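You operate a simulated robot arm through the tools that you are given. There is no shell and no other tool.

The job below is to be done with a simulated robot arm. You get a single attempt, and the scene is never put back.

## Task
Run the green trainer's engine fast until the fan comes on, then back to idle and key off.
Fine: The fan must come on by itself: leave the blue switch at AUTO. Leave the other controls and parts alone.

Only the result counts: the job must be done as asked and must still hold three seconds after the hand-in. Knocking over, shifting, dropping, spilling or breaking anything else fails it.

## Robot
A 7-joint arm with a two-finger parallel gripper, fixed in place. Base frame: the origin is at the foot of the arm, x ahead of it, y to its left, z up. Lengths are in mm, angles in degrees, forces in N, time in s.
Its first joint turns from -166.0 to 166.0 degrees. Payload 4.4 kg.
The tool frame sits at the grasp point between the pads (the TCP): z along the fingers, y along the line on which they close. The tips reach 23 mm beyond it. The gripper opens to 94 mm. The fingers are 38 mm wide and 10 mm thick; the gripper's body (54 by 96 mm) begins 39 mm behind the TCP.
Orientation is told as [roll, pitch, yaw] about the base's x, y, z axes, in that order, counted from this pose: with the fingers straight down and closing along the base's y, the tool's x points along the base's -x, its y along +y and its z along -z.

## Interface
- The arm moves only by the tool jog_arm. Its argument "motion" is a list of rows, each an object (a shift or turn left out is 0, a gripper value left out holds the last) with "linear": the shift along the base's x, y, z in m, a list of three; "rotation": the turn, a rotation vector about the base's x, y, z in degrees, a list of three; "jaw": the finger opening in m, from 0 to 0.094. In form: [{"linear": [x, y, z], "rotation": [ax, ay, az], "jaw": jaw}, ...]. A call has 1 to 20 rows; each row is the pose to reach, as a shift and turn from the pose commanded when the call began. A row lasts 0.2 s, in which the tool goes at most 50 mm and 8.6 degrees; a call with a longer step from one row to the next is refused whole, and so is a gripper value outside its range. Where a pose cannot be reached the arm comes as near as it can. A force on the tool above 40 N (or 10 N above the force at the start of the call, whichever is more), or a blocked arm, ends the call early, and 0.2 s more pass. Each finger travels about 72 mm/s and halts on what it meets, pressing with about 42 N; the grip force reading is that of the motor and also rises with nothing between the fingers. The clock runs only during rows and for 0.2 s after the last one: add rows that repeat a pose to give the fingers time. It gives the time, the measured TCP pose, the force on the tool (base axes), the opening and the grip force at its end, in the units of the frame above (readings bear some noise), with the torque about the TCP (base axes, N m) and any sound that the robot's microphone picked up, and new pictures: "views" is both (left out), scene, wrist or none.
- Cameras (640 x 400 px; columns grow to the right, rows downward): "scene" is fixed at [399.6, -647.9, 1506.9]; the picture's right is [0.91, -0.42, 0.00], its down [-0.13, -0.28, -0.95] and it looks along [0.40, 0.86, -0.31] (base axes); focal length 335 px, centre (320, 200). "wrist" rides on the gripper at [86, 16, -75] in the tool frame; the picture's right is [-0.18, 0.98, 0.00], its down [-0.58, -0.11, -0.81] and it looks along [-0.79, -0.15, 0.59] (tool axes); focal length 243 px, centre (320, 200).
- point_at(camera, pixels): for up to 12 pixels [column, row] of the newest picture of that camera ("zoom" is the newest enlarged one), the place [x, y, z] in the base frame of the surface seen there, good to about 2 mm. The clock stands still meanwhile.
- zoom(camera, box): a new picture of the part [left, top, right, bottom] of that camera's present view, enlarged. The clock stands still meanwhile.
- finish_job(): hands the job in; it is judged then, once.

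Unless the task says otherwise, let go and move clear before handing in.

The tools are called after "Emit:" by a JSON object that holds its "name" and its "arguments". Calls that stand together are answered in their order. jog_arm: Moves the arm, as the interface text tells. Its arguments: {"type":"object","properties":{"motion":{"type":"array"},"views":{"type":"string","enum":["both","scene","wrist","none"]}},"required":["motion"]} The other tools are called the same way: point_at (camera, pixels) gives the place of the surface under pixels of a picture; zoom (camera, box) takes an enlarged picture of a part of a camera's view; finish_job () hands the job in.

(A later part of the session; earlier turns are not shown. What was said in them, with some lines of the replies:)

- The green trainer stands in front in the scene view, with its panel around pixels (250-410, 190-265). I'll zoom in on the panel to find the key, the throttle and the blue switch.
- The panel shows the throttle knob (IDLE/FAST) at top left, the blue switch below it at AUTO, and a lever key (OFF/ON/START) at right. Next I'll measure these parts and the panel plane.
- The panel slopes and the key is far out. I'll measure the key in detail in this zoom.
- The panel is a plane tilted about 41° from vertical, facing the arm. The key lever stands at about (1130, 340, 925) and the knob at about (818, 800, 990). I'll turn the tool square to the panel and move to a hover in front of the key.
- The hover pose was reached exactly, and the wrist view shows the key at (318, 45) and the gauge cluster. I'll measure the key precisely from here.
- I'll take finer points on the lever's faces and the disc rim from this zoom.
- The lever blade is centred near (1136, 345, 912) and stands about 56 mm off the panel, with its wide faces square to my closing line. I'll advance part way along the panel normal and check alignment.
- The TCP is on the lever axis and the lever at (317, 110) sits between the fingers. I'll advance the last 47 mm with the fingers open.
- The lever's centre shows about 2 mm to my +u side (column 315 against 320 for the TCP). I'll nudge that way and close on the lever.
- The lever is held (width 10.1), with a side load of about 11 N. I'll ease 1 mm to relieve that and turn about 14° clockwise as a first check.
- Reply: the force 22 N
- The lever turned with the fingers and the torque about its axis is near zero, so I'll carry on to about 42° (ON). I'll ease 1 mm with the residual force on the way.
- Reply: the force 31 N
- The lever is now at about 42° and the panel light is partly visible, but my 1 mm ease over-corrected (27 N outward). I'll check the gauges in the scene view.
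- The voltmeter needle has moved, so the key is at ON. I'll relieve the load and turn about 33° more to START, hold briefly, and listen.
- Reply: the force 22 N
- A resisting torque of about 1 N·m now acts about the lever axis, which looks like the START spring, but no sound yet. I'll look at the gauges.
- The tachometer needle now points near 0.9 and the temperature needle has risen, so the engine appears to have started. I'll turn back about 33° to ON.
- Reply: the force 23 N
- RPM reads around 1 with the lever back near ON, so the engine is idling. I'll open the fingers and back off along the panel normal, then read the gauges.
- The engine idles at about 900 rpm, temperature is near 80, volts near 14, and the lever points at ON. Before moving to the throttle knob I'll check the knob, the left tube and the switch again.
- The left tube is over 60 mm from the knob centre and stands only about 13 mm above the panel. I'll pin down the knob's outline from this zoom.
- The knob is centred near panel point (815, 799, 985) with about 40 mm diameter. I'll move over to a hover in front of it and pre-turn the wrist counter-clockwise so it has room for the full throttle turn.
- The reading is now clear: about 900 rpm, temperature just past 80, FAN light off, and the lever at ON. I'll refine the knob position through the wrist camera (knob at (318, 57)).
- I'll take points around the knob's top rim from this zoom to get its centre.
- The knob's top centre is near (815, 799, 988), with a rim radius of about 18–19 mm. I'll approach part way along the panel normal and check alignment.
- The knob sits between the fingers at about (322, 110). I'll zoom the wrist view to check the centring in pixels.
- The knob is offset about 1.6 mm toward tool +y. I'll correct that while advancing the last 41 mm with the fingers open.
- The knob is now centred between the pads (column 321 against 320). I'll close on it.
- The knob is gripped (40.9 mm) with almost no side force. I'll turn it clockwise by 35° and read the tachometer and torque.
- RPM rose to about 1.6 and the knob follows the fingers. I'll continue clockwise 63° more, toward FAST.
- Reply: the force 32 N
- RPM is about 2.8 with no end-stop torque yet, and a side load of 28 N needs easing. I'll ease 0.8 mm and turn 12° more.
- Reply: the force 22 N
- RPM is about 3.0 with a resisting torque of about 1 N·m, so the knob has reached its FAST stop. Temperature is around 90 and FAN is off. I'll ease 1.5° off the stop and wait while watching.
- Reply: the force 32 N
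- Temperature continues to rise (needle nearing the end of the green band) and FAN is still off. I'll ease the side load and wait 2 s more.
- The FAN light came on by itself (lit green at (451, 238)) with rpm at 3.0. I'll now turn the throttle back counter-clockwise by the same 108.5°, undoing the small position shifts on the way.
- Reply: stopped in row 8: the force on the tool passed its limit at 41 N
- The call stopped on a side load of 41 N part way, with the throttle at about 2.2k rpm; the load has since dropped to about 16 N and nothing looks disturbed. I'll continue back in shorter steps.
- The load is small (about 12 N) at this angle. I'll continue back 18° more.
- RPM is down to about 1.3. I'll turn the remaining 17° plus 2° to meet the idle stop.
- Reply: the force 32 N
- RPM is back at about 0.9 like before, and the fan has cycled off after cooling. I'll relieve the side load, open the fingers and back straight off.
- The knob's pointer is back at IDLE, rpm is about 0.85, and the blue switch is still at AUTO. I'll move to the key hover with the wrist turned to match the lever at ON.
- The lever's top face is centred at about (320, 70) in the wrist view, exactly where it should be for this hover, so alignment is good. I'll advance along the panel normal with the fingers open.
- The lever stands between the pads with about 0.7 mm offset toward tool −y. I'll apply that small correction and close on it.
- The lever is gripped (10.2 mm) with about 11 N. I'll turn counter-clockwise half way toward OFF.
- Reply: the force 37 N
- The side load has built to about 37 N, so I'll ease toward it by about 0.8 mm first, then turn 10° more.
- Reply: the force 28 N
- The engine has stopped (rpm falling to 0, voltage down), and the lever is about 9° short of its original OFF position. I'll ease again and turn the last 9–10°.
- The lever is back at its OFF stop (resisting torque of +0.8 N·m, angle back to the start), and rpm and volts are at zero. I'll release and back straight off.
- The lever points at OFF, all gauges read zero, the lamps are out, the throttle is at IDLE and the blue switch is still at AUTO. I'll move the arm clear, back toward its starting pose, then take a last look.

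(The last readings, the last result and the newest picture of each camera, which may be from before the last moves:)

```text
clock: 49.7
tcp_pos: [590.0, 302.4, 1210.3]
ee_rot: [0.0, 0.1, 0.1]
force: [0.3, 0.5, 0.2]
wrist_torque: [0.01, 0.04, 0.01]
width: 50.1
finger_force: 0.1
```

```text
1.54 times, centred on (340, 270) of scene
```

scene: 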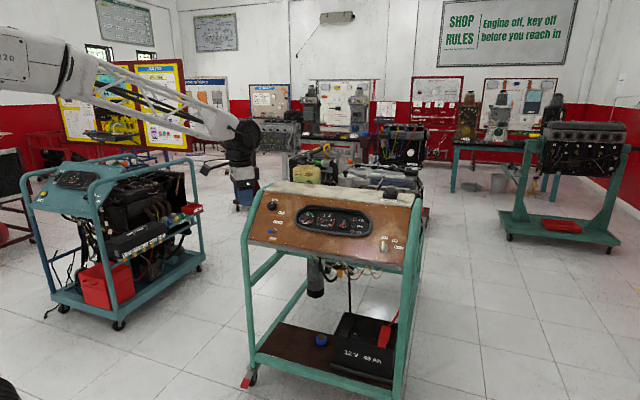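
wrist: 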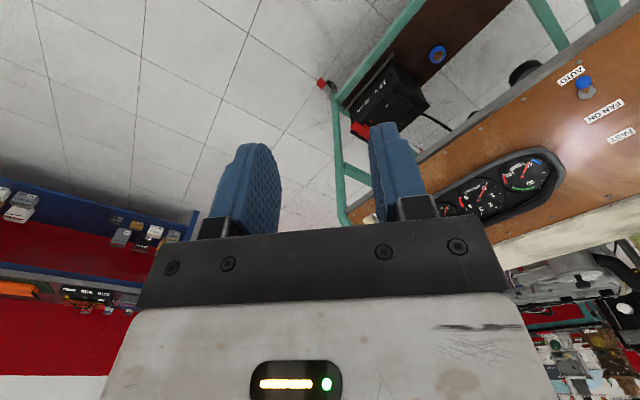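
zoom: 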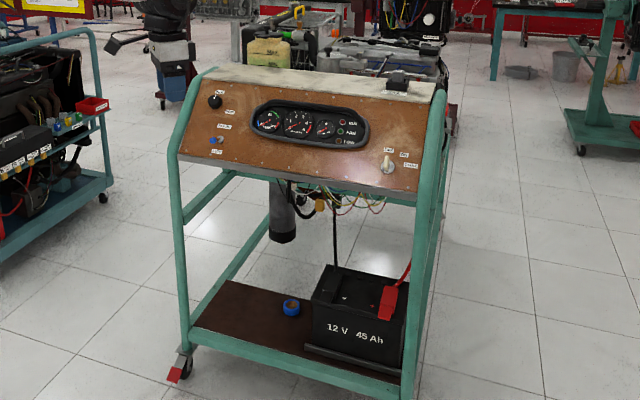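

The last pictures match the start: the key lever is at OFF, the throttle is at IDLE, the blue switch is at AUTO and the gauges read zero. The trainer has not moved and the arm is clear, so I'm handing the job in.

Emit:
{"name": "finish_job", "arguments": {}}

```text
The job is handed in.
```

The job is done and handed in; I have not seen the judged result. The last pictures before the hand-in showed everything as asked.

- **Start:** I turned the key through START, and the engine settled at about 900 rpm with the key at ON.
- **Fast run:** I turned the throttle to its FAST end, about 3,000 rpm. After a few seconds the FAN lamp came on by itself, with the blue switch at AUTO throughout.
- **Back to idle:** I turned the throttle back to IDLE and rpm returned to about 900. The FAN lamp went out on its own around then.
- **Key off:** I turned the key back to OFF, and the gauges and lamps dropped out.

One move stopped early when the side load on the throttle knob reached 41 N. I finished that turn in smaller steps, and the trainer showed no sign of having moved. I touched only the key and the throttle knob, and the arm was clear of the trainer at hand-in.
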